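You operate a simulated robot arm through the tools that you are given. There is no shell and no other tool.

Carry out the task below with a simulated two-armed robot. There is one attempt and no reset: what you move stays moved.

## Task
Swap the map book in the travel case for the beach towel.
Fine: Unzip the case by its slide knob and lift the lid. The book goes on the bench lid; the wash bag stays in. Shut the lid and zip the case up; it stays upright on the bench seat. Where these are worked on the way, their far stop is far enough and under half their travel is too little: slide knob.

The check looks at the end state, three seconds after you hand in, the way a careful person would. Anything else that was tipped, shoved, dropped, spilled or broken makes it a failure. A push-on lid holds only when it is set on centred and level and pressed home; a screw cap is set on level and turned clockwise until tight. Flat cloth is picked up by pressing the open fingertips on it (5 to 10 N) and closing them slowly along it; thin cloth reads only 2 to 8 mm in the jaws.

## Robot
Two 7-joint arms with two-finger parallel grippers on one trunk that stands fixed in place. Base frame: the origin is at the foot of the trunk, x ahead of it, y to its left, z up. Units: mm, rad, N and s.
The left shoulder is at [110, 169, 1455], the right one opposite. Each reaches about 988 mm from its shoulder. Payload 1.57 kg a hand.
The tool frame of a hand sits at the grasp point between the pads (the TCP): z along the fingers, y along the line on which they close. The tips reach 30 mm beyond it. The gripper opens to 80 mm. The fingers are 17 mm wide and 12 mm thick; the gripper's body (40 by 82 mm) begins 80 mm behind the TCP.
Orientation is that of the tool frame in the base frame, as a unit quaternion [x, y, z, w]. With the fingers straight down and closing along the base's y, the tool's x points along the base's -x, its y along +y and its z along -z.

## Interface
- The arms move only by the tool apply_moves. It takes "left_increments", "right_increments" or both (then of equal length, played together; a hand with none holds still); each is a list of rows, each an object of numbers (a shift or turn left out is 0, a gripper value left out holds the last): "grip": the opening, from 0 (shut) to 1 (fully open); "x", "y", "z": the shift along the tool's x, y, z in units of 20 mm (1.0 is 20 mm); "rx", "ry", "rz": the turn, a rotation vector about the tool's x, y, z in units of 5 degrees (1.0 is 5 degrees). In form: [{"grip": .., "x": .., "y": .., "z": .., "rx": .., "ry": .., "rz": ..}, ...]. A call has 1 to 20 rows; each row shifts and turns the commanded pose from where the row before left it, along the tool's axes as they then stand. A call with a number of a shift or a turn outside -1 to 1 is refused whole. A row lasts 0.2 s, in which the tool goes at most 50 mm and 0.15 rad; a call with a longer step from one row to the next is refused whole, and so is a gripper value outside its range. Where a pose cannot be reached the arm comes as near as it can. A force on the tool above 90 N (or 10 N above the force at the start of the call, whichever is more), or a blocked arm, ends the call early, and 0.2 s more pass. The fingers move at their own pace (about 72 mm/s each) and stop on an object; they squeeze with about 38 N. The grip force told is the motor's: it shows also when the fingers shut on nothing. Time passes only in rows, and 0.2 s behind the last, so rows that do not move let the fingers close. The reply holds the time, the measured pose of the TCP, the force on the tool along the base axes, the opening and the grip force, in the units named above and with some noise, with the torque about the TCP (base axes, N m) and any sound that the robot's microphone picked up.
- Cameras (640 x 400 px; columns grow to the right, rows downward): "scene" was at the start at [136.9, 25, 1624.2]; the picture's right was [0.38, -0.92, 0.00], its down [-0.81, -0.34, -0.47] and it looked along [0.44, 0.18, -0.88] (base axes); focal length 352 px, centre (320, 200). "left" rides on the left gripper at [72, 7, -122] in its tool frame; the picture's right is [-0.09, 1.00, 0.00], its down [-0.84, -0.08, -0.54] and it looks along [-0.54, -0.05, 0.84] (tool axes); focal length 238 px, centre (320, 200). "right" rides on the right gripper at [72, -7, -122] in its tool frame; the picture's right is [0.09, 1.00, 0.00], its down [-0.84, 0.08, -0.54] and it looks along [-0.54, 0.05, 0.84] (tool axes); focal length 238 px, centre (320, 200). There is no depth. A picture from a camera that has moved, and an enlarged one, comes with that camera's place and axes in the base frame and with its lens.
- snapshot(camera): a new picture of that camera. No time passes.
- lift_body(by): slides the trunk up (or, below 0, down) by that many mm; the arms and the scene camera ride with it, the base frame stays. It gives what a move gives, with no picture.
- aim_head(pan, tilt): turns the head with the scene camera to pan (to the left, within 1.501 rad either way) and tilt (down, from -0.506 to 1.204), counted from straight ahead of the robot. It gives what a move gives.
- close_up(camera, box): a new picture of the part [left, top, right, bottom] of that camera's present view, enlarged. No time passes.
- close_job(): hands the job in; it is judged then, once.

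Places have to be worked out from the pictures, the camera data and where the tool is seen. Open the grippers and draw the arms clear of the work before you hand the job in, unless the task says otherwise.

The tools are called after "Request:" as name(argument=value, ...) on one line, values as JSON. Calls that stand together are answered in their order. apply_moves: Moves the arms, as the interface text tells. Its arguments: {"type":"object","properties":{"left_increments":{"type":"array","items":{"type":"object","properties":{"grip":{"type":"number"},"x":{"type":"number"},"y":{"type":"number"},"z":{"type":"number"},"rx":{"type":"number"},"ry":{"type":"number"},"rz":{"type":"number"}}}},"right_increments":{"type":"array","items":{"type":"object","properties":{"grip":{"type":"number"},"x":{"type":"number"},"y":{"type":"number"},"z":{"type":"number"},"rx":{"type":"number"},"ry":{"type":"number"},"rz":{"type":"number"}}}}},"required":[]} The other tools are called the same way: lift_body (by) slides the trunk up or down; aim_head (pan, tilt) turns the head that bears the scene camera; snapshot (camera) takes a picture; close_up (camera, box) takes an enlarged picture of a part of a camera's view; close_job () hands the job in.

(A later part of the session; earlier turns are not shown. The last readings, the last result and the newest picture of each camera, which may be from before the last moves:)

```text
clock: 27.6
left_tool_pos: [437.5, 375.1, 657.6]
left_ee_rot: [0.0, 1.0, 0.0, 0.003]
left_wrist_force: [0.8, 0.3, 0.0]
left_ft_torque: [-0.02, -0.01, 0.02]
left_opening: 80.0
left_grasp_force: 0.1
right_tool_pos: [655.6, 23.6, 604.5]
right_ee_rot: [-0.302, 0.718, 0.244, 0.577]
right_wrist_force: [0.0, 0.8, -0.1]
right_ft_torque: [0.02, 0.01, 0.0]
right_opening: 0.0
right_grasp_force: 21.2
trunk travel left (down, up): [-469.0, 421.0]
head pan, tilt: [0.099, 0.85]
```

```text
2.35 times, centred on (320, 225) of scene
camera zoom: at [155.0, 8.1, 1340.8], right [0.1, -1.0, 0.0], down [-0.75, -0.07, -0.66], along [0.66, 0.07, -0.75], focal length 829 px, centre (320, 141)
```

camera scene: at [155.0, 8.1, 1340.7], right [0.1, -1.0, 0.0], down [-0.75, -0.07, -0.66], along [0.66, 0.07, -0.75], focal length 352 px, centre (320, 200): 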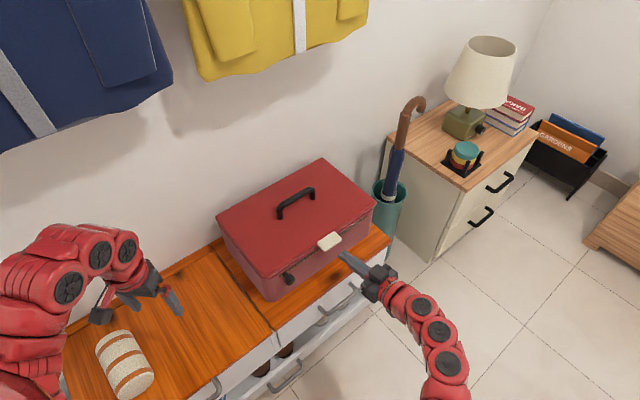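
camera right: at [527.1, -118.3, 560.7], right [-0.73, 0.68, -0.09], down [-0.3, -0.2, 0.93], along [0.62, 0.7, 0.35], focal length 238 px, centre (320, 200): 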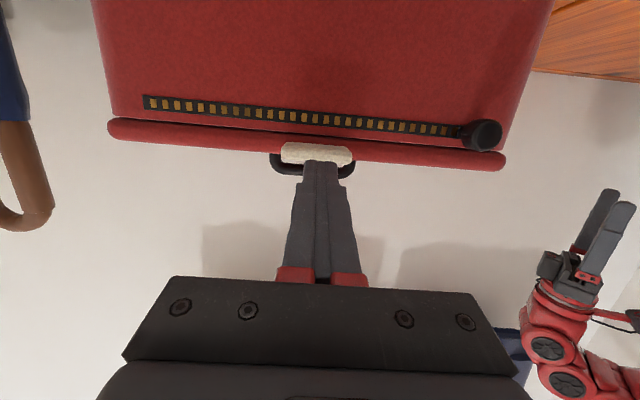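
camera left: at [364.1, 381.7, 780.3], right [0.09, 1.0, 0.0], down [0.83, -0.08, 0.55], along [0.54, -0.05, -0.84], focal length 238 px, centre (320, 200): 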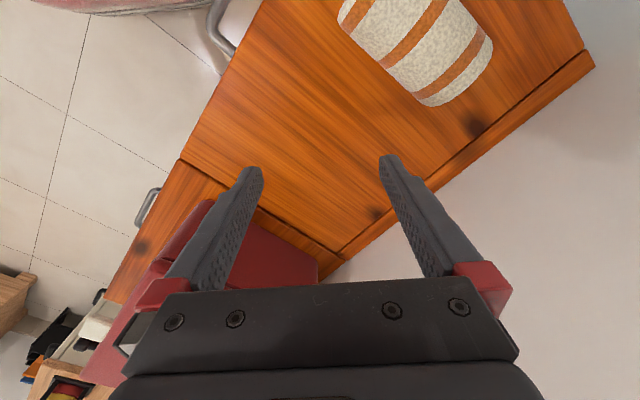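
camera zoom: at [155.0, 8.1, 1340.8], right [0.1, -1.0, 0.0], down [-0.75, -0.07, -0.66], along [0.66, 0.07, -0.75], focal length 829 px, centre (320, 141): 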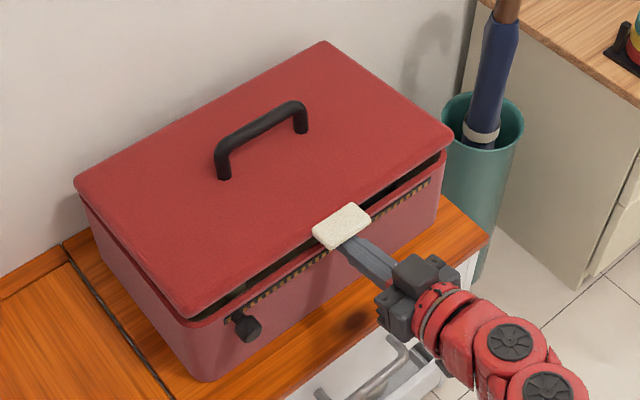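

The lid swings up freely with the fingers under the tab. I follow an arc upward and inward for the next part.

Request:
apply_moves(right_increments=[{"x": -0.798, "z": 0.13}, {"x": -0.798, "z": 0.13}, {"x": -0.798, "z": 0.13}, {"x": -0.798, "z": 0.13}, {"x": -0.6, "z": 0.392}, {"x": -0.6, "z": 0.392}, {"x": -0.6, "z": 0.392}, {"x": -0.6, "z": 0.392}])

Request:
snapshot(camera="right")

Request:
snapshot(camera="scene")

```text
clock: 29.4
left_tool_pos: [436.9, 375.7, 657.5]
left_ee_rot: [0.0, 1.0, -0.001, 0.002]
left_wrist_force: [-0.3, 0.3, -0.7]
left_ft_torque: [-0.02, -0.03, 0.01]
left_opening: 80.2
left_grasp_force: 0.1
right_tool_pos: [701.6, 68.7, 703.1]
right_ee_rot: [-0.302, 0.719, 0.243, 0.577]
right_wrist_force: [0.3, 0.1, -0.7]
right_ft_torque: [0.0, 0.01, 0.03]
right_opening: 0.0
right_grasp_force: 21.3
trunk travel left (down, up): [-469.0, 421.0]
head pan, tilt: [0.099, 0.85]
```

```text
taken
camera right: at [611.8, -31.8, 660.9], right [-0.73, 0.68, -0.09], down [-0.3, -0.2, 0.93], along [0.62, 0.71, 0.35], focal length 238 px, centre (320, 200)
```

right: 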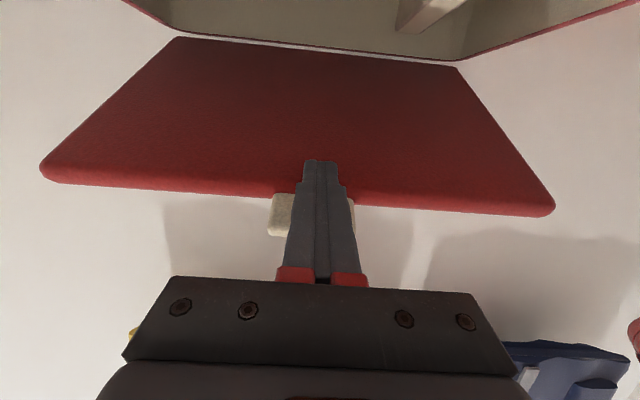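

```text
taken
camera scene: at [155.1, 8.3, 1340.7], right [0.1, -1.0, 0.0], down [-0.75, -0.07, -0.66], along [0.66, 0.07, -0.75], focal length 352 px, centre (320, 200)
```

scene: 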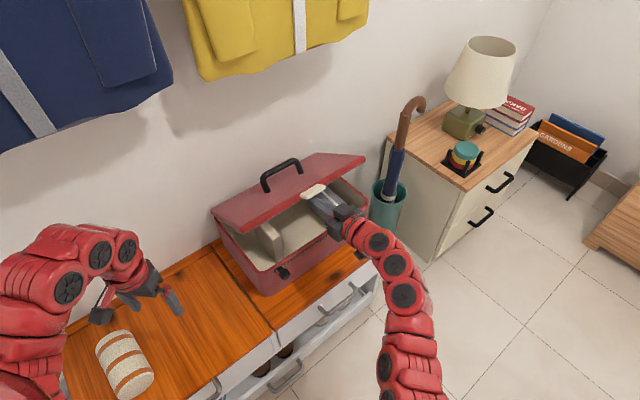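

The lid is up about 35–40° with no load on the hand. I continue inward and up.

Request:
apply_moves(right_increments=[{"x": -0.548, "z": 0.545}, {"x": -0.548, "z": 0.545}, {"x": -0.548, "z": 0.545}, {"x": -0.474, "z": 0.595}, {"x": -0.474, "z": 0.595}, {"x": -0.474, "z": 0.595}])

Request:
snapshot(camera="right")

Request:
close_up(camera="scene", box=[180, 100, 440, 310])

```text
clock: 30.8
left_tool_pos: [436.1, 376.6, 656.6]
left_ee_rot: [0.0, 1.0, 0.001, 0.003]
left_wrist_force: [-0.2, 0.8, -0.1]
left_ft_torque: [0.01, 0.02, 0.03]
left_opening: 80.0
left_grasp_force: 0.2
right_tool_pos: [754.3, 125.8, 749.9]
right_ee_rot: [-0.303, 0.719, 0.243, 0.576]
right_wrist_force: [-0.2, -0.3, -0.5]
right_ft_torque: [0.01, 0.03, -0.01]
right_opening: 0.0
right_grasp_force: 21.1
trunk travel left (down, up): [-469.0, 421.0]
head pan, tilt: [0.099, 0.85]
```

```text
taken
camera right: at [666.4, 25.8, 707.6], right [-0.73, 0.68, -0.09], down [-0.3, -0.2, 0.93], along [0.62, 0.71, 0.34], focal length 238 px, centre (320, 200)
```

right: 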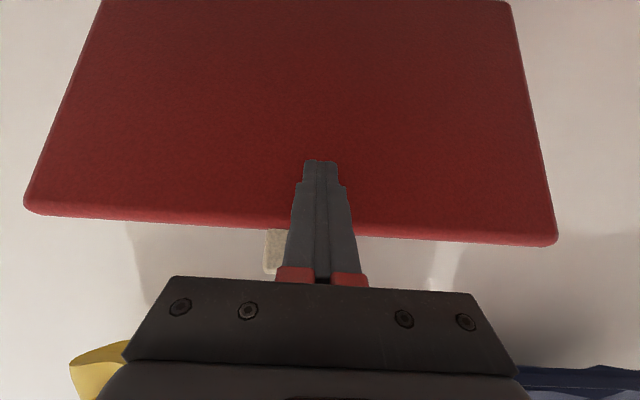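

```text
1.90 times, centred on (310, 205) of scene
camera zoom: at [155.2, 8.3, 1340.7], right [0.1, -1.0, 0.0], down [-0.75, -0.07, -0.66], along [0.66, 0.07, -0.75], focal length 671 px, centre (339, 190)
```

zoom: 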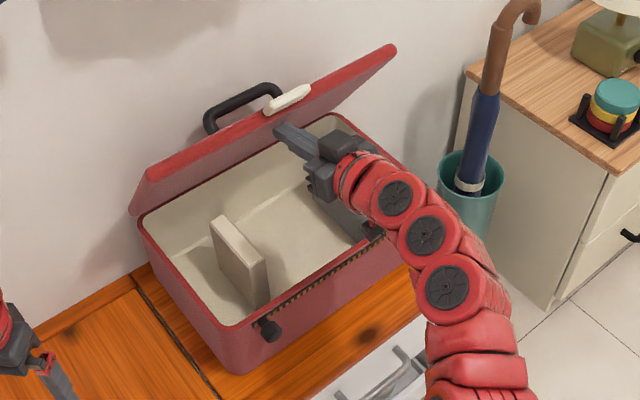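

The lid is near 60°, and the case interior is visible with a low divider near the left. I keep pushing in small steps and watch for the wall or stop.

Request:
apply_moves(right_increments=[{"x": -0.23, "z": 0.461}, {"x": -0.23, "z": 0.461}, {"x": -0.23, "z": 0.461}, {"x": -0.23, "z": 0.461}])

Request:
snapshot(camera="right")

Request:
close_up(camera="scene", box=[180, 100, 440, 310])

```text
clock: 31.8
left_tool_pos: [437.8, 374.5, 656.3]
left_ee_rot: [0.0, 1.0, 0.0, 0.002]
left_wrist_force: [0.2, -1.3, 1.2]
left_ft_torque: [0.03, 0.03, 0.01]
left_opening: 80.3
left_grasp_force: 0.1
right_tool_pos: [784.0, 155.0, 758.9]
right_ee_rot: [-0.302, 0.72, 0.242, 0.576]
right_wrist_force: [-0.5, -0.9, 0.1]
right_ft_torque: [0.0, 0.0, 0.01]
right_opening: 0.0
right_grasp_force: 21.1
trunk travel left (down, up): [-469.0, 421.0]
head pan, tilt: [0.099, 0.85]
```

```text
taken
camera right: at [694.6, 53.7, 716.0], right [-0.73, 0.68, -0.09], down [-0.3, -0.2, 0.93], along [0.62, 0.7, 0.35], focal length 238 px, centre (320, 200)
```

right: 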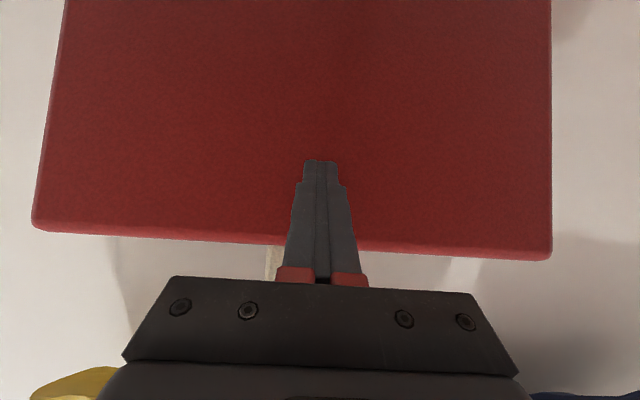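

```text
1.90 times, centred on (310, 205) of scene
camera zoom: at [155.1, 8.2, 1340.7], right [0.1, -1.0, 0.0], down [-0.75, -0.07, -0.66], along [0.66, 0.07, -0.75], focal length 671 px, centre (339, 190)
```

zoom: 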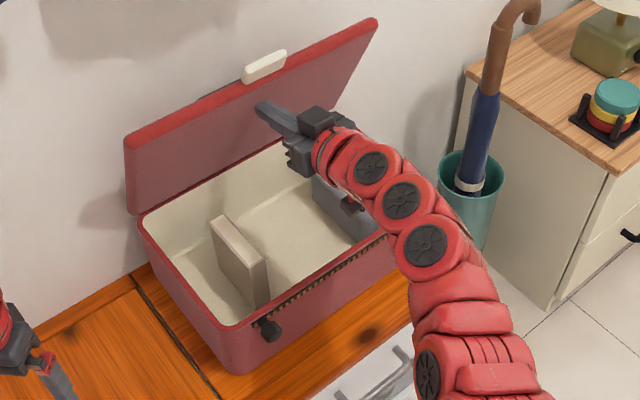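

The lid is at about 75° with still no resistance. I push further in short steps.

Request:
apply_moves(right_increments=[{"x": -0.11, "z": 0.49}, {"x": -0.11, "z": 0.49}])

Request:
close_up(camera="scene", box=[180, 100, 440, 310])

```text
clock: 32.4
left_tool_pos: [433.2, 373.8, 658.7]
left_ee_rot: [0.0, 1.0, 0.001, 0.005]
left_wrist_force: [0.5, 0.7, -0.1]
left_ft_torque: [0.01, 0.04, -0.03]
left_opening: 79.9
left_grasp_force: 0.1
right_tool_pos: [797.5, 165.0, 765.3]
right_ee_rot: [-0.3, 0.718, 0.242, 0.58]
right_wrist_force: [-22.4, -19.4, 7.3]
right_ft_torque: [0.33, -0.08, 0.12]
right_opening: 0.1
right_grasp_force: 21.4
trunk travel left (down, up): [-469.0, 421.0]
head pan, tilt: [0.099, 0.85]
```

```text
1.90 times, centred on (310, 205) of scene
camera zoom: at [149.7, 4.8, 1341.5], right [0.1, -1.0, 0.0], down [-0.75, -0.07, -0.66], along [0.66, 0.07, -0.75], focal length 671 px, centre (339, 190)
```

zoom: 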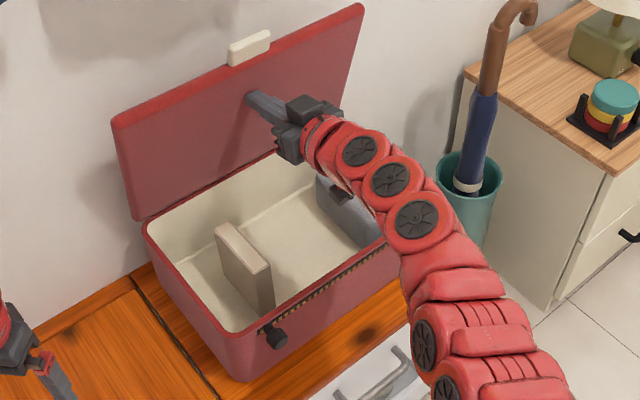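

That hit a firm stop, with about 30 N of reaction. I back off a little at once and see whether the lid stays up.

Request:
apply_moves(right_increments=[{"x": 0.05, "z": -0.3}, {"x": 0.05, "z": -0.3}])

Request:
close_up(camera="scene", box=[180, 100, 440, 310])

Request:
snapshot(camera="right")

```text
clock: 33.0
left_tool_pos: [436.2, 374.5, 656.5]
left_ee_rot: [0.0, 1.0, 0.0, 0.003]
left_wrist_force: [-0.3, -0.2, -0.2]
left_ft_torque: [0.0, -0.03, 0.0]
left_opening: 80.1
left_grasp_force: 0.1
right_tool_pos: [791.0, 159.7, 760.5]
right_ee_rot: [-0.302, 0.719, 0.244, 0.577]
right_wrist_force: [-0.1, 0.0, -0.7]
right_ft_torque: [0.04, 0.0, -0.02]
right_opening: 0.3
right_grasp_force: 21.0
trunk travel left (down, up): [-469.0, 421.0]
head pan, tilt: [0.099, 0.85]
```

```text
1.90 times, centred on (310, 205) of scene
camera zoom: at [155.2, 8.1, 1340.7], right [0.1, -0.99, 0.0], down [-0.75, -0.07, -0.66], along [0.66, 0.07, -0.75], focal length 671 px, centre (339, 190)
```

zoom: 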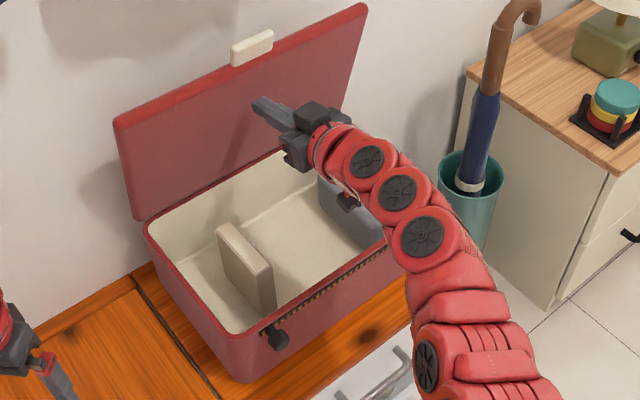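

```text
taken
camera right: at [700.5, 58.8, 717.6], right [-0.73, 0.68, -0.09], down [-0.3, -0.2, 0.93], along [0.62, 0.71, 0.34], focal length 238 px, centre (320, 200)
```

right: 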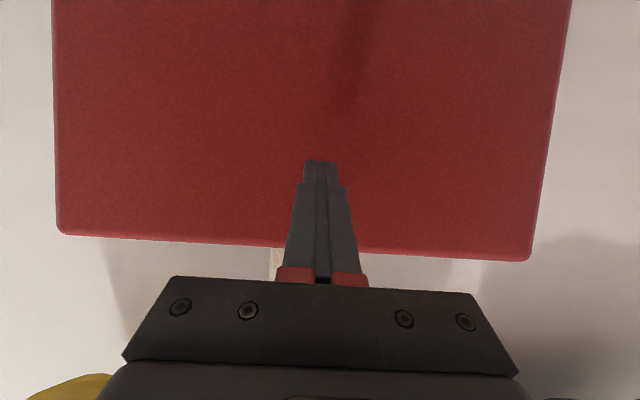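

The case slid about 12 mm away from the wall because the handle met the wall behind, which is harmless. I withdraw the finger slowly to see whether the lid holds itself.

Request:
apply_moves(right_increments=[{"x": 0.11, "z": -0.5}, {"x": 0.11, "z": -0.5}, {}])

Request:
close_up(camera="scene", box=[180, 100, 440, 310])

Request:
snapshot(camera="right")

Request:
snapshot(camera="left")

```text
clock: 33.8
left_tool_pos: [437.8, 374.5, 656.5]
left_ee_rot: [0.0, 1.0, 0.001, 0.003]
left_wrist_force: [-0.5, 0.2, 0.7]
left_ft_torque: [0.01, 0.03, 0.02]
left_opening: 80.2
left_grasp_force: 0.1
right_tool_pos: [776.1, 143.3, 760.8]
right_ee_rot: [-0.302, 0.72, 0.242, 0.577]
right_wrist_force: [0.3, -0.8, -0.5]
right_ft_torque: [0.02, -0.02, -0.02]
right_opening: 0.1
right_grasp_force: 20.6
trunk travel left (down, up): [-469.0, 421.0]
head pan, tilt: [0.099, 0.85]
```

```text
1.90 times, centred on (310, 205) of scene
camera zoom: at [155.0, 8.1, 1340.7], right [0.1, -1.0, 0.0], down [-0.75, -0.07, -0.66], along [0.66, 0.07, -0.75], focal length 671 px, centre (339, 190)
```

zoom: 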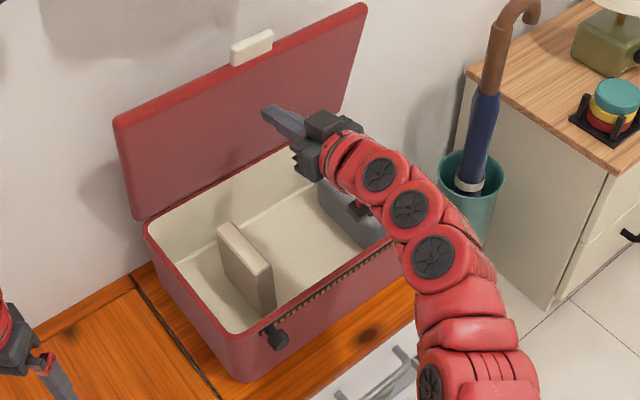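

```text
taken
camera right: at [686.7, 43.6, 717.9], right [-0.73, 0.68, -0.09], down [-0.3, -0.2, 0.93], along [0.62, 0.7, 0.35], focal length 238 px, centre (320, 200)
```

right: 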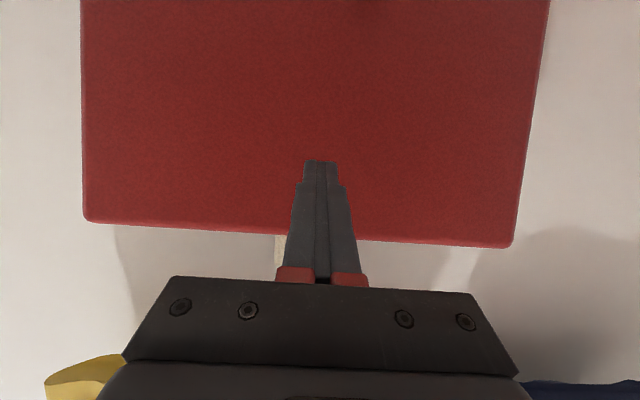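

```text
taken
camera left: at [364.1, 381.7, 780.3], right [0.09, 1.0, 0.0], down [0.83, -0.08, 0.55], along [0.54, -0.05, -0.84], focal length 238 px, centre (320, 200)
```

left: 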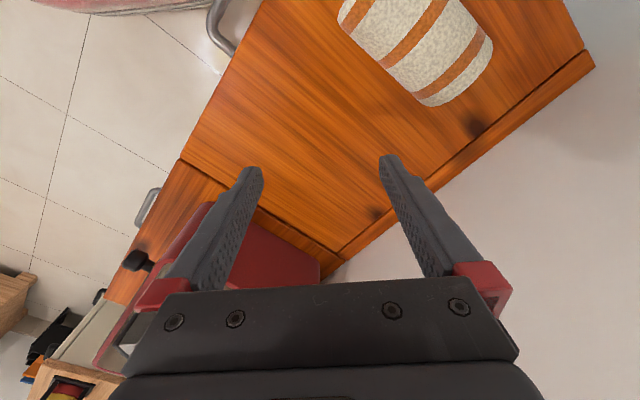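

The lid holds itself with the finger 20 mm away. I withdraw the right hand fully, out and up slightly, and inspect the interior.

Request:
apply_moves(right_increments=[{"x": 0.05, "z": -0.9}, {"x": 0.05, "z": -0.9}, {"x": 0.05, "z": -0.9}, {"x": 0.05, "z": -0.9}, {"x": 0.05, "z": -0.9}, {"x": 0.05, "z": -0.9}, {"x": 0.05, "z": -0.9}, {"y": -0.8, "z": -0.3}, {"y": -0.8, "z": -0.3}, {"y": -0.8, "z": -0.3}, {"y": -0.8, "z": -0.3}, {"y": -0.8, "z": -0.3}, {"y": -0.8, "z": -0.3}])

Request:
aim_head(pan=0.15, tilt=0.8)

Request:
snapshot(camera="scene")

Request:
close_up(camera="scene", box=[200, 100, 440, 260])

```text
clock: 36.6
left_tool_pos: [437.1, 375.3, 657.0]
left_ee_rot: [0.001, 1.0, 0.0, 0.003]
left_wrist_force: [0.3, 0.2, 0.5]
left_ft_torque: [-0.01, 0.03, -0.01]
left_opening: 80.0
left_grasp_force: 0.0
right_tool_pos: [733.4, -35.6, 787.9]
right_ee_rot: [-0.303, 0.719, 0.244, 0.576]
right_wrist_force: [0.2, -0.7, -0.1]
right_ft_torque: [0.04, 0.0, 0.03]
right_opening: 0.0
right_grasp_force: 21.3
trunk travel left (down, up): [-469.0, 421.0]
head pan, tilt: [0.099, 0.85]
```

```text
clock: 37.2
left_tool_pos: [437.9, 375.8, 657.5]
left_ee_rot: [0.001, 1.0, 0.0, 0.002]
left_wrist_force: [-0.3, -0.5, -0.3]
left_ft_torque: [0.02, -0.01, -0.01]
left_opening: 80.0
left_grasp_force: 0.0
right_tool_pos: [733.6, -35.3, 788.9]
right_ee_rot: [-0.302, 0.719, 0.243, 0.576]
right_wrist_force: [-1.2, 0.9, 0.1]
right_ft_torque: [0.01, 0.02, 0.01]
right_opening: 0.0
right_grasp_force: 21.6
trunk travel left (down, up): [-469.0, 421.0]
head pan, tilt: [0.15, 0.799]
```

```text
taken
camera scene: at [157.0, 12.4, 1344.7], right [0.15, -0.99, 0.0], down [-0.71, -0.11, -0.7], along [0.69, 0.1, -0.72], focal length 352 px, centre (320, 200)
```

scene: 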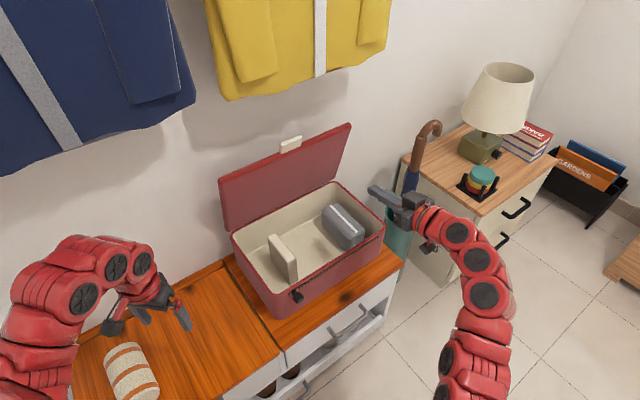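

```text
2.50 times, centred on (320, 180) of scene
camera zoom: at [157.0, 12.4, 1344.7], right [0.15, -0.99, 0.0], down [-0.71, -0.11, -0.7], along [0.69, 0.1, -0.72], focal length 881 px, centre (320, 250)
```

zoom: 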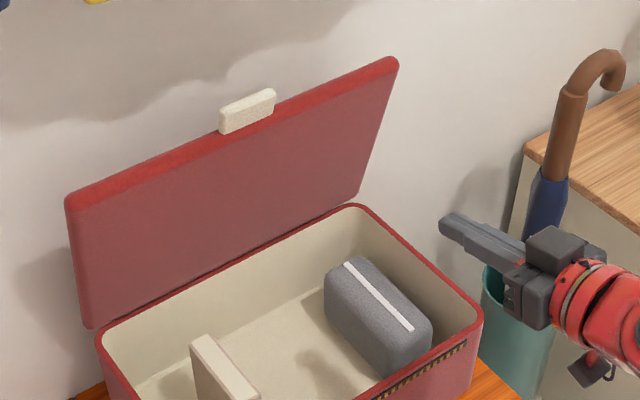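

The lid stays open by itself. Inside there is a grey wash bag on the right and a cream slab on the left that may be the book. I zoom in on that slab.

Request:
close_up(camera="scene", box=[230, 200, 350, 320])

Request:
close_up(camera="scene", box=[60, 270, 310, 400])

```text
3.33 times, centred on (290, 260) of scene
camera zoom: at [157.0, 12.4, 1344.7], right [0.15, -0.99, 0.0], down [-0.71, -0.11, -0.7], along [0.69, 0.1, -0.72], focal length 1174 px, centre (420, 0)
```

zoom: 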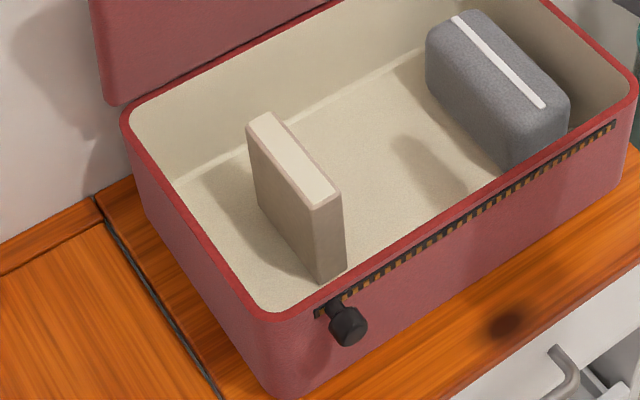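

```text
2.56 times, centred on (185, 335) of scene
camera zoom: at [157.0, 12.4, 1344.7], right [0.15, -0.99, 0.0], down [-0.71, -0.11, -0.7], along [0.69, 0.1, -0.72], focal length 902 px, centre (666, -146)
```

zoom: 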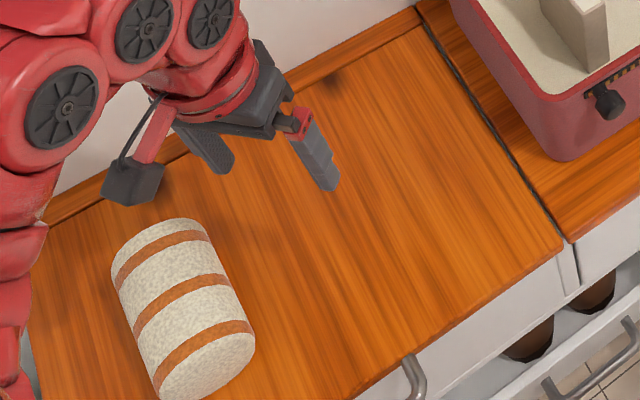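

The cream slab is the map book, standing on its spine with pages up: about 23 mm thick, 106 mm long, centred near (707,200), with its top near z 575. The bench top is at z≈455, the case rim at 582, and the lid is held by hinge friction at about 80°. I turn the left hand so it closes across the book's thickness and draw the right hand farther clear.

Request:
apply_moves(left_increments=[{"rz": -0.914, "grip": 1}, {"rz": -0.914}, {"rz": -0.914}, {"rz": -0.914}, {"rz": -0.914}, {"rz": -0.914}, {"rz": -0.914}, {"rz": -0.914}, {"rz": -0.914}, {"rz": -0.914}], right_increments=[{"z": -0.5}, {"z": -0.5}, {"z": -0.5}, {"z": -0.5}, {"z": -0.5}, {"z": -0.5}, {"z": -0.5}, {"z": -0.5}, {"z": -0.5}, {"z": -0.5}])

Request:
snapshot(camera="left")

Request:
snapshot(camera="scene")

Request:
snapshot(camera="right")

```text
clock: 39.4
left_tool_pos: [436.1, 374.1, 656.2]
left_ee_rot: [-0.389, 0.921, -0.002, 0.002]
left_wrist_force: [0.2, 0.2, 0.2]
left_ft_torque: [-0.01, 0.0, -0.02]
left_opening: 80.1
left_grasp_force: 0.1
right_tool_pos: [665.9, -105.7, 810.6]
right_ee_rot: [-0.302, 0.719, 0.244, 0.576]
right_wrist_force: [0.3, 0.7, -0.1]
right_ft_torque: [0.03, 0.02, 0.03]
right_opening: 0.0
right_grasp_force: 20.9
trunk travel left (down, up): [-469.0, 421.0]
head pan, tilt: [0.15, 0.799]
```

```text
taken
camera left: at [381.3, 327.2, 780.0], right [-0.65, 0.76, 0.0], down [0.64, 0.55, 0.54], along [0.42, 0.35, -0.84], focal length 238 px, centre (320, 200)
```

left: 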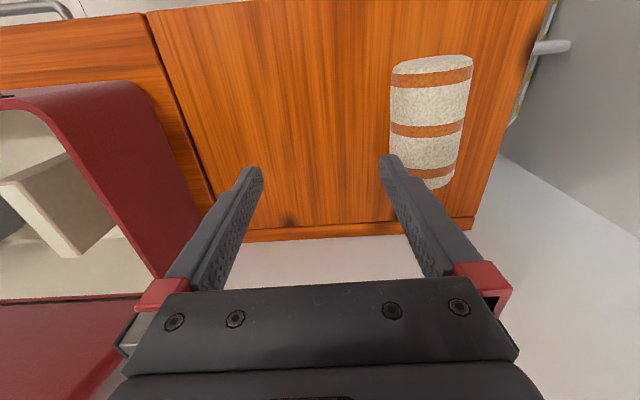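

```text
taken
camera scene: at [156.9, 12.3, 1344.8], right [0.15, -0.99, 0.0], down [-0.71, -0.11, -0.7], along [0.69, 0.1, -0.72], focal length 352 px, centre (320, 200)
```

scene: 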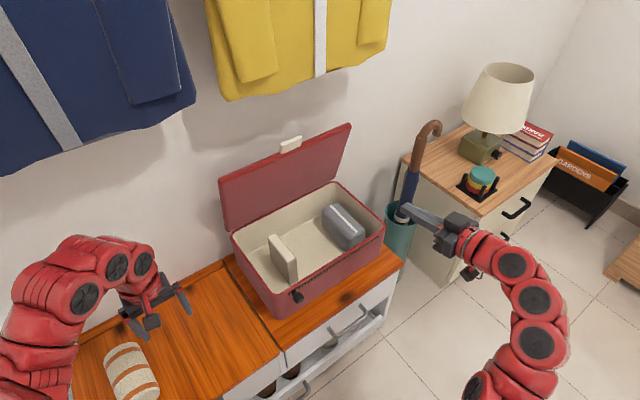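

```text
taken
camera right: at [576.3, -205.8, 767.3], right [-0.73, 0.68, -0.09], down [-0.3, -0.2, 0.93], along [0.62, 0.7, 0.35], focal length 238 px, centre (320, 200)
```

right: 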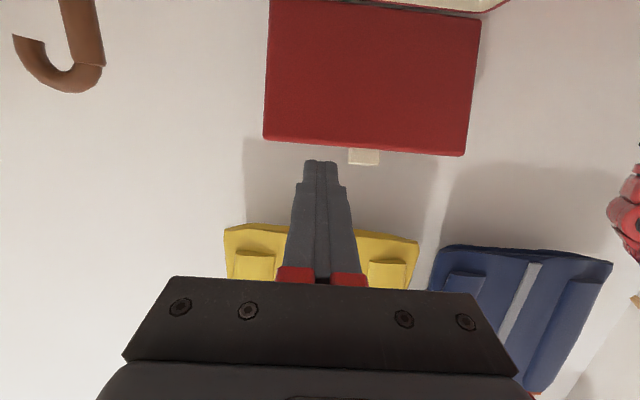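

The left hand is aligned with the case. I carry it over the case to above the book at the present height, where the tips clear the rim by about 40 mm.

Request:
apply_moves(left_increments=[{"y": -0.9, "x": -0.18, "z": -0.1}, {"y": -0.9, "x": -0.18, "z": -0.1}, {"y": -0.9, "x": -0.18, "z": -0.1}, {"y": -0.9, "x": -0.18, "z": -0.1}, {"y": -0.9, "x": -0.18, "z": -0.1}, {"y": -0.9, "x": -0.18, "z": -0.1}, {"y": -0.9, "x": -0.18, "z": -0.1}, {"y": -0.9, "x": -0.18, "z": -0.1}, {"y": -0.9, "x": -0.18, "z": -0.1}, {"y": -0.9, "x": -0.18, "z": -0.1}, {"y": -0.9, "x": -0.18, "z": -0.1}, {"y": -0.9, "x": -0.18, "z": -0.1}, {"y": -0.9, "x": -0.18, "z": -0.1}, {"y": -0.9, "x": -0.18, "z": -0.1}, {"y": -0.9, "x": -0.18}, {"y": -0.9, "x": -0.18}])

Request:
snapshot(camera="left")

Request:
snapshot(camera="scene")

```text
clock: 42.8
left_tool_pos: [682.7, 213.8, 671.5]
left_ee_rot: [-0.387, 0.922, 0.001, 0.001]
left_wrist_force: [0.3, 0.5, -0.6]
left_ft_torque: [-0.01, 0.01, 0.0]
left_opening: 79.9
left_grasp_force: 0.1
left hand out of reach, approached as far as the arm can: row 2, 4, 7
right_tool_pos: [665.1, -105.9, 810.4]
right_ee_rot: [-0.302, 0.719, 0.243, 0.577]
right_wrist_force: [0.3, -0.9, 0.3]
right_ft_torque: [-0.02, 0.03, -0.02]
right_opening: 0.0
right_grasp_force: 21.1
trunk travel left (down, up): [-469.0, 421.0]
head pan, tilt: [0.15, 0.799]
```

```text
taken
camera left: at [628.5, 166.9, 794.9], right [-0.65, 0.76, 0.0], down [0.64, 0.54, 0.54], along [0.41, 0.35, -0.84], focal length 238 px, centre (320, 200)
```

left: 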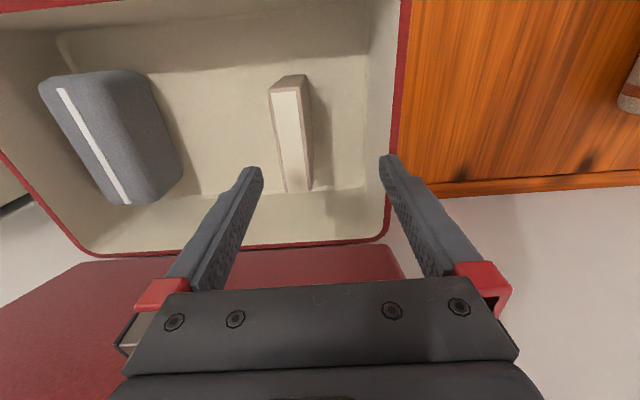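

```text
taken
camera scene: at [157.3, 12.0, 1344.7], right [0.15, -0.99, 0.0], down [-0.71, -0.11, -0.7], along [0.69, 0.1, -0.72], focal length 352 px, centre (320, 200)
```

scene: 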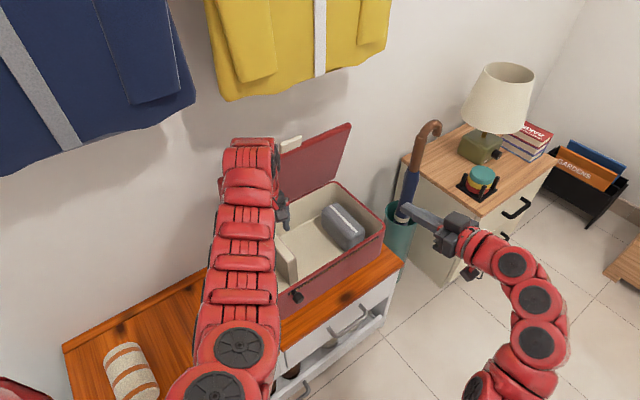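

The book and wash bag are in the left camera's view between the open fingers. I zoom in to place the book's top face precisely.

Request:
close_up(camera="left", box=[220, 50, 400, 210])

```text
2.50 times, centred on (310, 130) of left
camera zoom: at [628.5, 166.9, 794.9], right [-0.65, 0.76, 0.0], down [0.64, 0.54, 0.54], along [0.41, 0.35, -0.84], focal length 596 px, centre (345, 375)
```

zoom: 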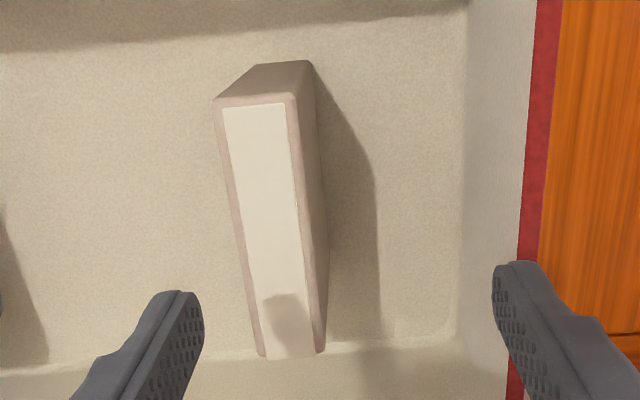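

Both views put the book's centre at (707,199.5), top z≈575 and thickness about 25 mm, aligned with the hand. I centre over it and descend so the pads straddle it.

Request:
apply_moves(left_increments=[{"y": -0.69, "x": -0.17, "grip": 0.85}, {"y": -0.69, "x": -0.17}, {"z": 0.9}, {"z": 0.9}, {"z": 0.9}])

Request:
close_up(camera="left", box=[180, 30, 460, 230])

```text
clock: 44.0
left_tool_pos: [705.4, 199.8, 616.7]
left_ee_rot: [-0.387, 0.922, 0.0, 0.0]
left_wrist_force: [-0.5, -0.2, -0.1]
left_ft_torque: [-0.04, 0.0, -0.04]
left_opening: 68.2
left_grasp_force: 0.0
right_tool_pos: [665.9, -106.2, 810.7]
right_ee_rot: [-0.303, 0.719, 0.244, 0.576]
right_wrist_force: [-0.9, 0.1, -0.4]
right_ft_torque: [0.01, 0.02, -0.01]
right_opening: 0.0
right_grasp_force: 20.8
trunk travel left (down, up): [-469.0, 421.0]
head pan, tilt: [0.15, 0.799]
```

```text
2.00 times, centred on (320, 130) of left
camera zoom: at [651.9, 151.9, 740.7], right [-0.65, 0.76, 0.0], down [0.64, 0.54, 0.54], along [0.41, 0.35, -0.84], focal length 477 px, centre (320, 340)
```

zoom: 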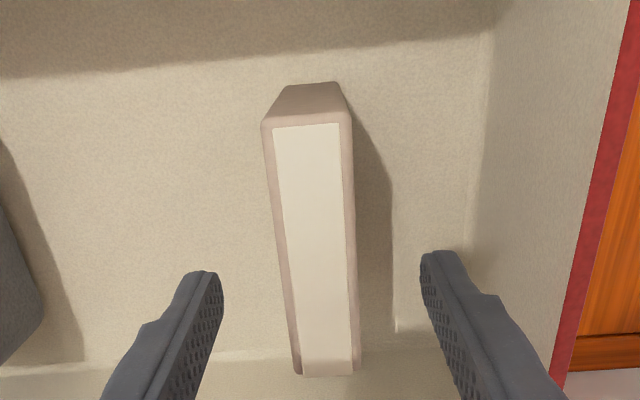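

Well centred. I descend the rest of the way to z≈557.

Request:
apply_moves(left_increments=[{"z": 0.9}, {"z": 0.9}, {"z": 0.9}, {"z": 0.3}])

Request:
close_up(camera="left", box=[180, 30, 460, 230])

Request:
close_up(camera="scene", box=[180, 100, 440, 310])

```text
clock: 45.0
left_tool_pos: [693.2, 198.9, 570.6]
left_ee_rot: [-0.387, 0.922, 0.0, 0.0]
left_wrist_force: [-0.1, 0.3, 0.0]
left_ft_torque: [-0.02, -0.02, 0.0]
left_opening: 68.0
left_grasp_force: 0.1
left hand out of reach, approached as far as the arm can: row 1, 2
right_tool_pos: [666.6, -107.4, 811.0]
right_ee_rot: [-0.302, 0.72, 0.242, 0.576]
right_wrist_force: [0.5, -0.3, -0.5]
right_ft_torque: [0.05, 0.03, 0.01]
right_opening: 0.0
right_grasp_force: 21.7
trunk travel left (down, up): [-469.0, 421.0]
head pan, tilt: [0.15, 0.799]
```

```text
2.00 times, centred on (320, 130) of left
camera zoom: at [638.2, 151.3, 694.8], right [-0.65, 0.76, 0.0], down [0.64, 0.54, 0.54], along [0.41, 0.35, -0.84], focal length 477 px, centre (320, 340)
```

zoom: 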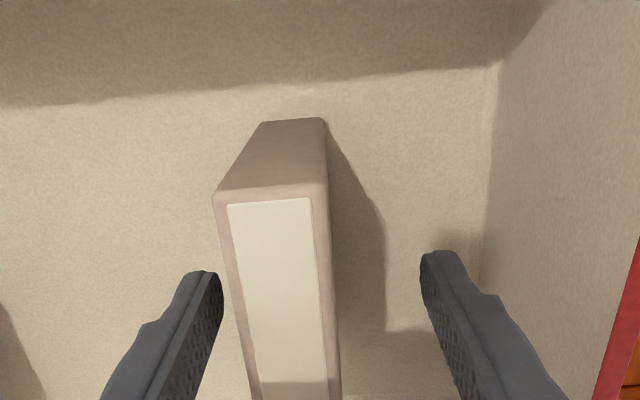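

```text
1.90 times, centred on (310, 205) of scene
camera zoom: at [156.9, 11.5, 1344.8], right [0.15, -0.99, 0.0], down [-0.71, -0.11, -0.7], along [0.69, 0.1, -0.72], focal length 671 px, centre (339, 190)
```

zoom: 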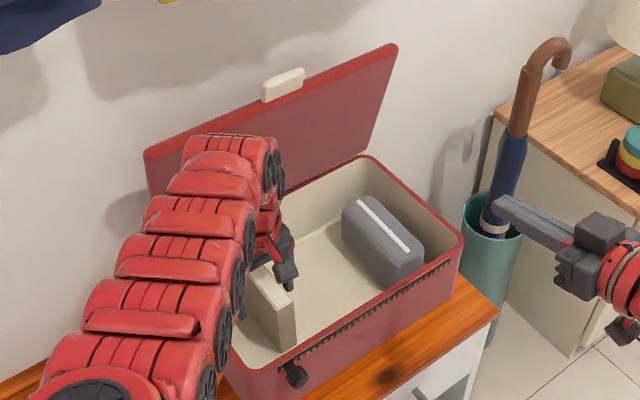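

The left arm ran short of reach while descending and drifted 12 mm toward the robot, with no contact. I raise it a bit, lower the trunk 100 mm for more reach, then re-centre.

Request:
apply_moves(left_increments=[{"z": -1}, {"z": -1}, {"z": -0.5}])

Request:
lift_body(by=-90)

Request:
close_up(camera="left", box=[180, 30, 460, 230])

```text
clock: 45.8
left_tool_pos: [693.3, 198.6, 621.1]
left_ee_rot: [-0.388, 0.922, 0.001, 0.0]
left_wrist_force: [0.3, 0.4, 0.2]
left_ft_torque: [0.0, -0.01, 0.0]
left_opening: 68.1
left_grasp_force: 0.0
right_tool_pos: [666.7, -105.7, 809.5]
right_ee_rot: [-0.302, 0.719, 0.243, 0.576]
right_wrist_force: [-0.2, 0.6, 0.9]
right_ft_torque: [0.01, 0.01, 0.02]
right_opening: 0.2
right_grasp_force: 21.6
trunk travel left (down, up): [-469.0, 421.0]
head pan, tilt: [0.15, 0.799]
```

```text
clock: 47.1
left_tool_pos: [692.5, 198.5, 532.8]
left_ee_rot: [-0.388, 0.921, 0.0, 0.0]
left_wrist_force: [-0.4, -0.5, 0.5]
left_ft_torque: [-0.05, 0.02, 0.04]
left_opening: 68.2
left_grasp_force: 0.0
right_tool_pos: [666.0, -104.4, 719.8]
right_ee_rot: [-0.302, 0.719, 0.243, 0.577]
right_wrist_force: [-0.5, 0.1, -0.3]
right_ft_torque: [0.0, 0.0, 0.04]
right_opening: 0.0
right_grasp_force: 21.0
trunk travel left (down, up): [-379.0, 511.0]
head pan, tilt: [0.15, 0.799]
```

```text
2.00 times, centred on (320, 130) of left
camera zoom: at [637.8, 151.5, 655.1], right [-0.65, 0.76, 0.0], down [0.64, 0.54, 0.54], along [0.41, 0.35, -0.84], focal length 477 px, centre (320, 340)
```

zoom: 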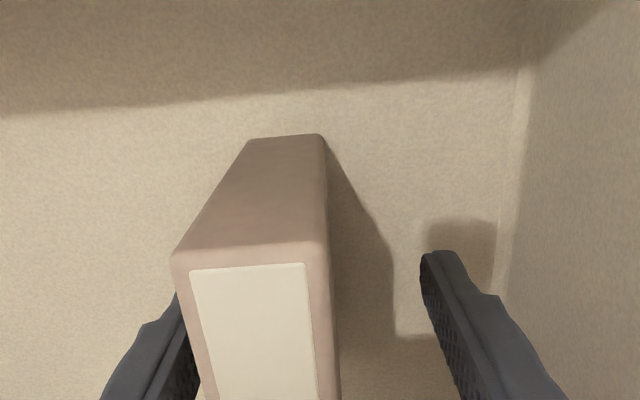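

Reach is fine now. I shift about 10 mm along each of the hand's axes to centre on the book.

Request:
apply_moves(left_increments=[{"y": -0.25, "x": -0.25, "z": -0.3}, {"y": -0.25, "x": -0.25, "z": -0.3}])

Request:
close_up(camera="left", box=[180, 30, 460, 230])

```text
clock: 47.7
left_tool_pos: [707.2, 198.3, 544.0]
left_ee_rot: [-0.387, 0.922, 0.0, 0.0]
left_wrist_force: [-0.7, 0.4, -0.3]
left_ft_torque: [0.0, 0.01, 0.01]
left_opening: 68.0
left_grasp_force: 0.1
right_tool_pos: [665.6, -106.3, 719.7]
right_ee_rot: [-0.302, 0.718, 0.244, 0.577]
right_wrist_force: [0.3, -1.0, 1.2]
right_ft_torque: [-0.01, -0.01, 0.03]
right_opening: 0.2
right_grasp_force: 21.1
trunk travel left (down, up): [-379.0, 511.0]
head pan, tilt: [0.15, 0.799]
```

```text
2.00 times, centred on (320, 130) of left
camera zoom: at [653.0, 150.8, 667.3], right [-0.65, 0.76, 0.0], down [0.64, 0.54, 0.54], along [0.41, 0.35, -0.84], focal length 477 px, centre (320, 340)
```

zoom: 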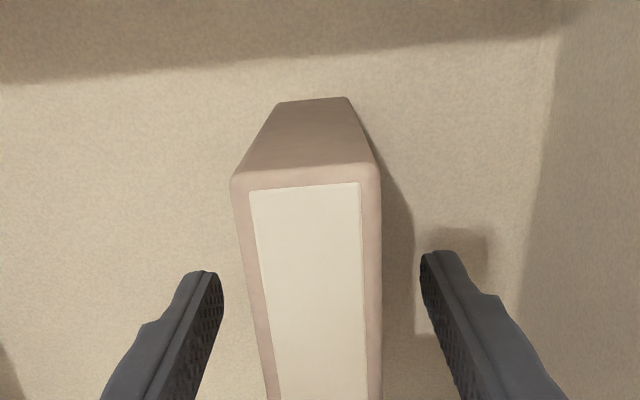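

The book is centred between the pads. I close the gripper on it.

Request:
apply_moves(left_increments=[{"grip": 0.6}, {"grip": 0.4}, {"grip": 0.2}, {"grip": 0.0}, {"grip": 0.0}, {"grip": 0.0}])

Request:
close_up(camera="left", box=[180, 30, 460, 230])

```text
clock: 49.1
left_tool_pos: [708.4, 199.0, 543.8]
left_ee_rot: [-0.389, 0.921, 0.0, 0.0]
left_wrist_force: [0.4, -0.4, 0.3]
left_ft_torque: [0.02, 0.08, -0.03]
left_opening: 29.5
left_grasp_force: 38.1
right_tool_pos: [664.1, -106.3, 720.0]
right_ee_rot: [-0.302, 0.718, 0.244, 0.577]
right_wrist_force: [0.0, -0.8, -0.4]
right_ft_torque: [0.02, -0.02, -0.01]
right_opening: 0.0
right_grasp_force: 21.2
trunk travel left (down, up): [-379.0, 511.0]
head pan, tilt: [0.15, 0.799]
```

```text
2.00 times, centred on (320, 130) of left
camera zoom: at [652.7, 151.6, 667.0], right [-0.65, 0.76, 0.0], down [0.64, 0.54, 0.54], along [0.41, 0.35, -0.84], focal length 477 px, centre (320, 340)
```

zoom: 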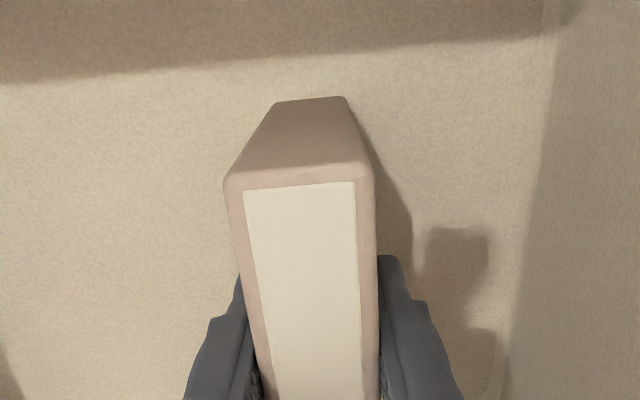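

Firmly held (29.5 mm, 38 N). I lift it straight up with the trunk, 160 mm, to clear the rim.

Request:
lift_body(by=60)

Request:
close_up(camera="left", box=[140, 0, 500, 260])

Request:
snapshot(camera="scene")

```text
clock: 50.1
left_tool_pos: [708.2, 200.1, 603.5]
left_ee_rot: [-0.388, 0.922, 0.001, 0.0]
left_wrist_force: [0.1, -0.7, -2.1]
left_ft_torque: [0.0, 0.0, 0.0]
left_opening: 29.9
left_grasp_force: 37.7
right_tool_pos: [665.7, -104.6, 779.7]
right_ee_rot: [-0.302, 0.719, 0.243, 0.577]
right_wrist_force: [-0.1, 0.3, -0.8]
right_ft_torque: [0.03, 0.01, -0.01]
right_opening: 0.0
right_grasp_force: 21.5
trunk travel left (down, up): [-439.0, 451.0]
head pan, tilt: [0.15, 0.799]
```

```text
1.54 times, centred on (320, 130) of left
camera zoom: at [653.1, 151.5, 726.4], right [-0.65, 0.76, 0.0], down [0.64, 0.54, 0.54], along [0.41, 0.35, -0.84], focal length 367 px, centre (320, 308)
```

zoom: 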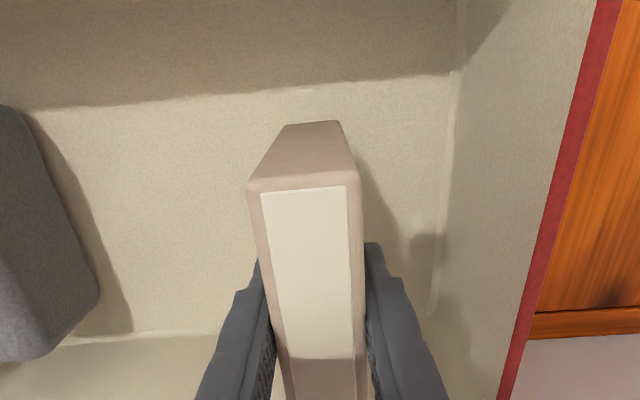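

```text
taken
camera scene: at [157.7, 12.4, 1314.6], right [0.15, -0.99, 0.0], down [-0.71, -0.11, -0.7], along [0.69, 0.1, -0.72], focal length 352 px, centre (320, 200)
```

scene: 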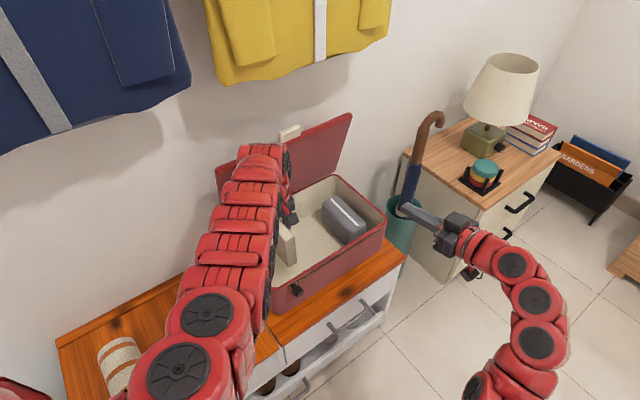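

The book rises cleanly, about 2 N of weight. I raise another 110 mm to clear the rim.

Request:
lift_body(by=110)

Request:
close_up(camera="left", box=[140, 0, 500, 260])

Request:
snapshot(camera="right")

```text
clock: 51.5
left_tool_pos: [706.9, 198.1, 712.7]
left_ee_rot: [-0.389, 0.921, 0.001, 0.0]
left_wrist_force: [0.8, -0.1, -1.9]
left_ft_torque: [0.01, -0.02, -0.02]
left_opening: 30.0
left_grasp_force: 38.2
right_tool_pos: [666.4, -104.6, 890.9]
right_ee_rot: [-0.303, 0.719, 0.244, 0.576]
right_wrist_force: [-1.0, -0.6, 0.3]
right_ft_torque: [0.01, 0.01, 0.03]
right_opening: 0.0
right_grasp_force: 21.3
trunk travel left (down, up): [-549.0, 341.0]
head pan, tilt: [0.15, 0.799]
```

```text
1.54 times, centred on (320, 130) of left
camera zoom: at [653.1, 151.5, 836.5], right [-0.65, 0.76, 0.0], down [0.64, 0.54, 0.54], along [0.41, 0.35, -0.84], focal length 367 px, centre (320, 308)
```

zoom: 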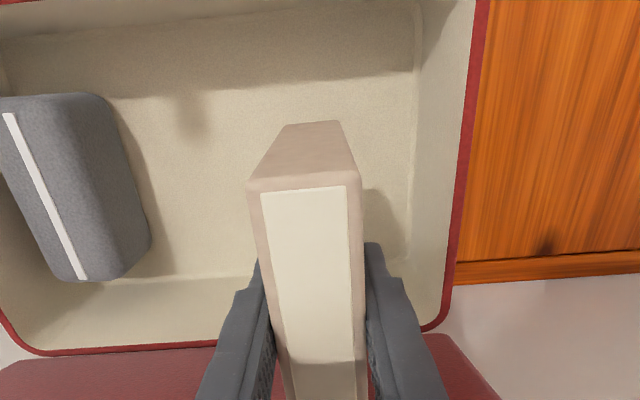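

```text
taken
camera right: at [576.8, -205.9, 847.1], right [-0.73, 0.68, -0.09], down [-0.3, -0.2, 0.93], along [0.62, 0.7, 0.34], focal length 238 px, centre (320, 200)
```

right: 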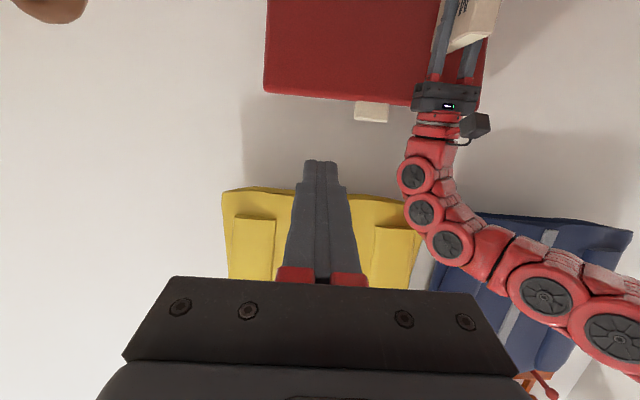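

The book is well clear of the rim. I carry it left along the case's long axis to above the bench lid near (545,350).

Request:
apply_moves(left_increments=[{"y": 0.925}, {"y": 0.925}, {"y": 0.925}, {"y": 0.925}, {"y": 0.925}, {"y": 0.925}, {"y": 0.925}, {"y": 0.925}, {"y": 0.925}, {"y": 0.925}, {"y": 0.925}, {"y": 0.925}])

Request:
snapshot(camera="left")

Request:
snapshot(camera="scene")

```text
clock: 54.1
left_tool_pos: [567.9, 363.5, 701.4]
left_ee_rot: [-0.388, 0.922, -0.001, -0.001]
left_wrist_force: [1.1, 0.3, -1.6]
left_ft_torque: [0.01, -0.01, -0.03]
left_opening: 29.6
left_grasp_force: 38.4
left hand out of reach, approached as far as the arm can: row 10, 11, 12
right_tool_pos: [664.6, -105.0, 890.3]
right_ee_rot: [-0.302, 0.72, 0.242, 0.577]
right_wrist_force: [0.6, 0.3, -0.6]
right_ft_torque: [0.02, 0.02, 0.01]
right_opening: 0.0
right_grasp_force: 21.1
trunk travel left (down, up): [-549.0, 341.0]
head pan, tilt: [0.15, 0.799]
```

```text
taken
camera left: at [512.7, 315.6, 824.5], right [-0.65, 0.76, 0.0], down [0.64, 0.54, 0.54], along [0.41, 0.35, -0.84], focal length 238 px, centre (320, 200)
```

left: 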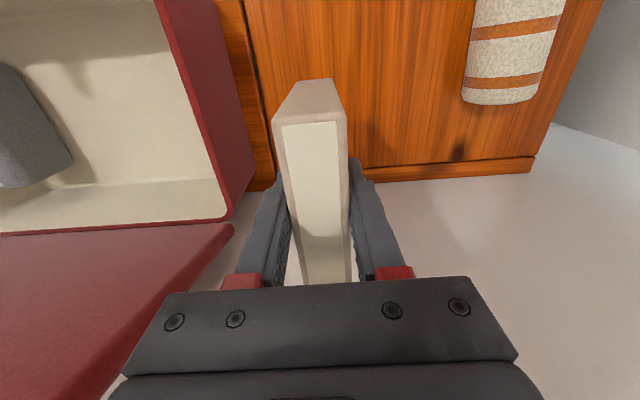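

```text
taken
camera scene: at [157.2, 13.0, 1424.7], right [0.15, -0.99, 0.0], down [-0.71, -0.11, -0.7], along [0.69, 0.1, -0.72], focal length 352 px, centre (320, 200)
```

scene: 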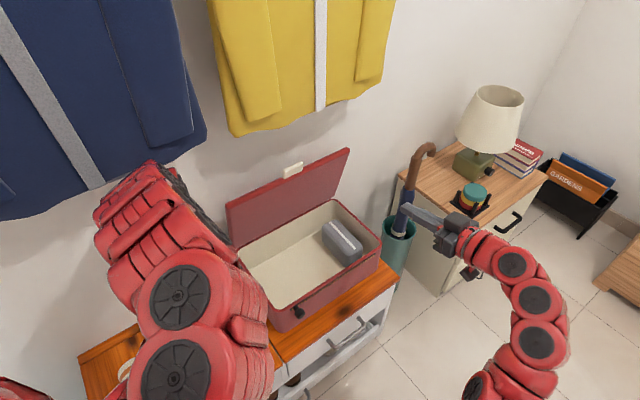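

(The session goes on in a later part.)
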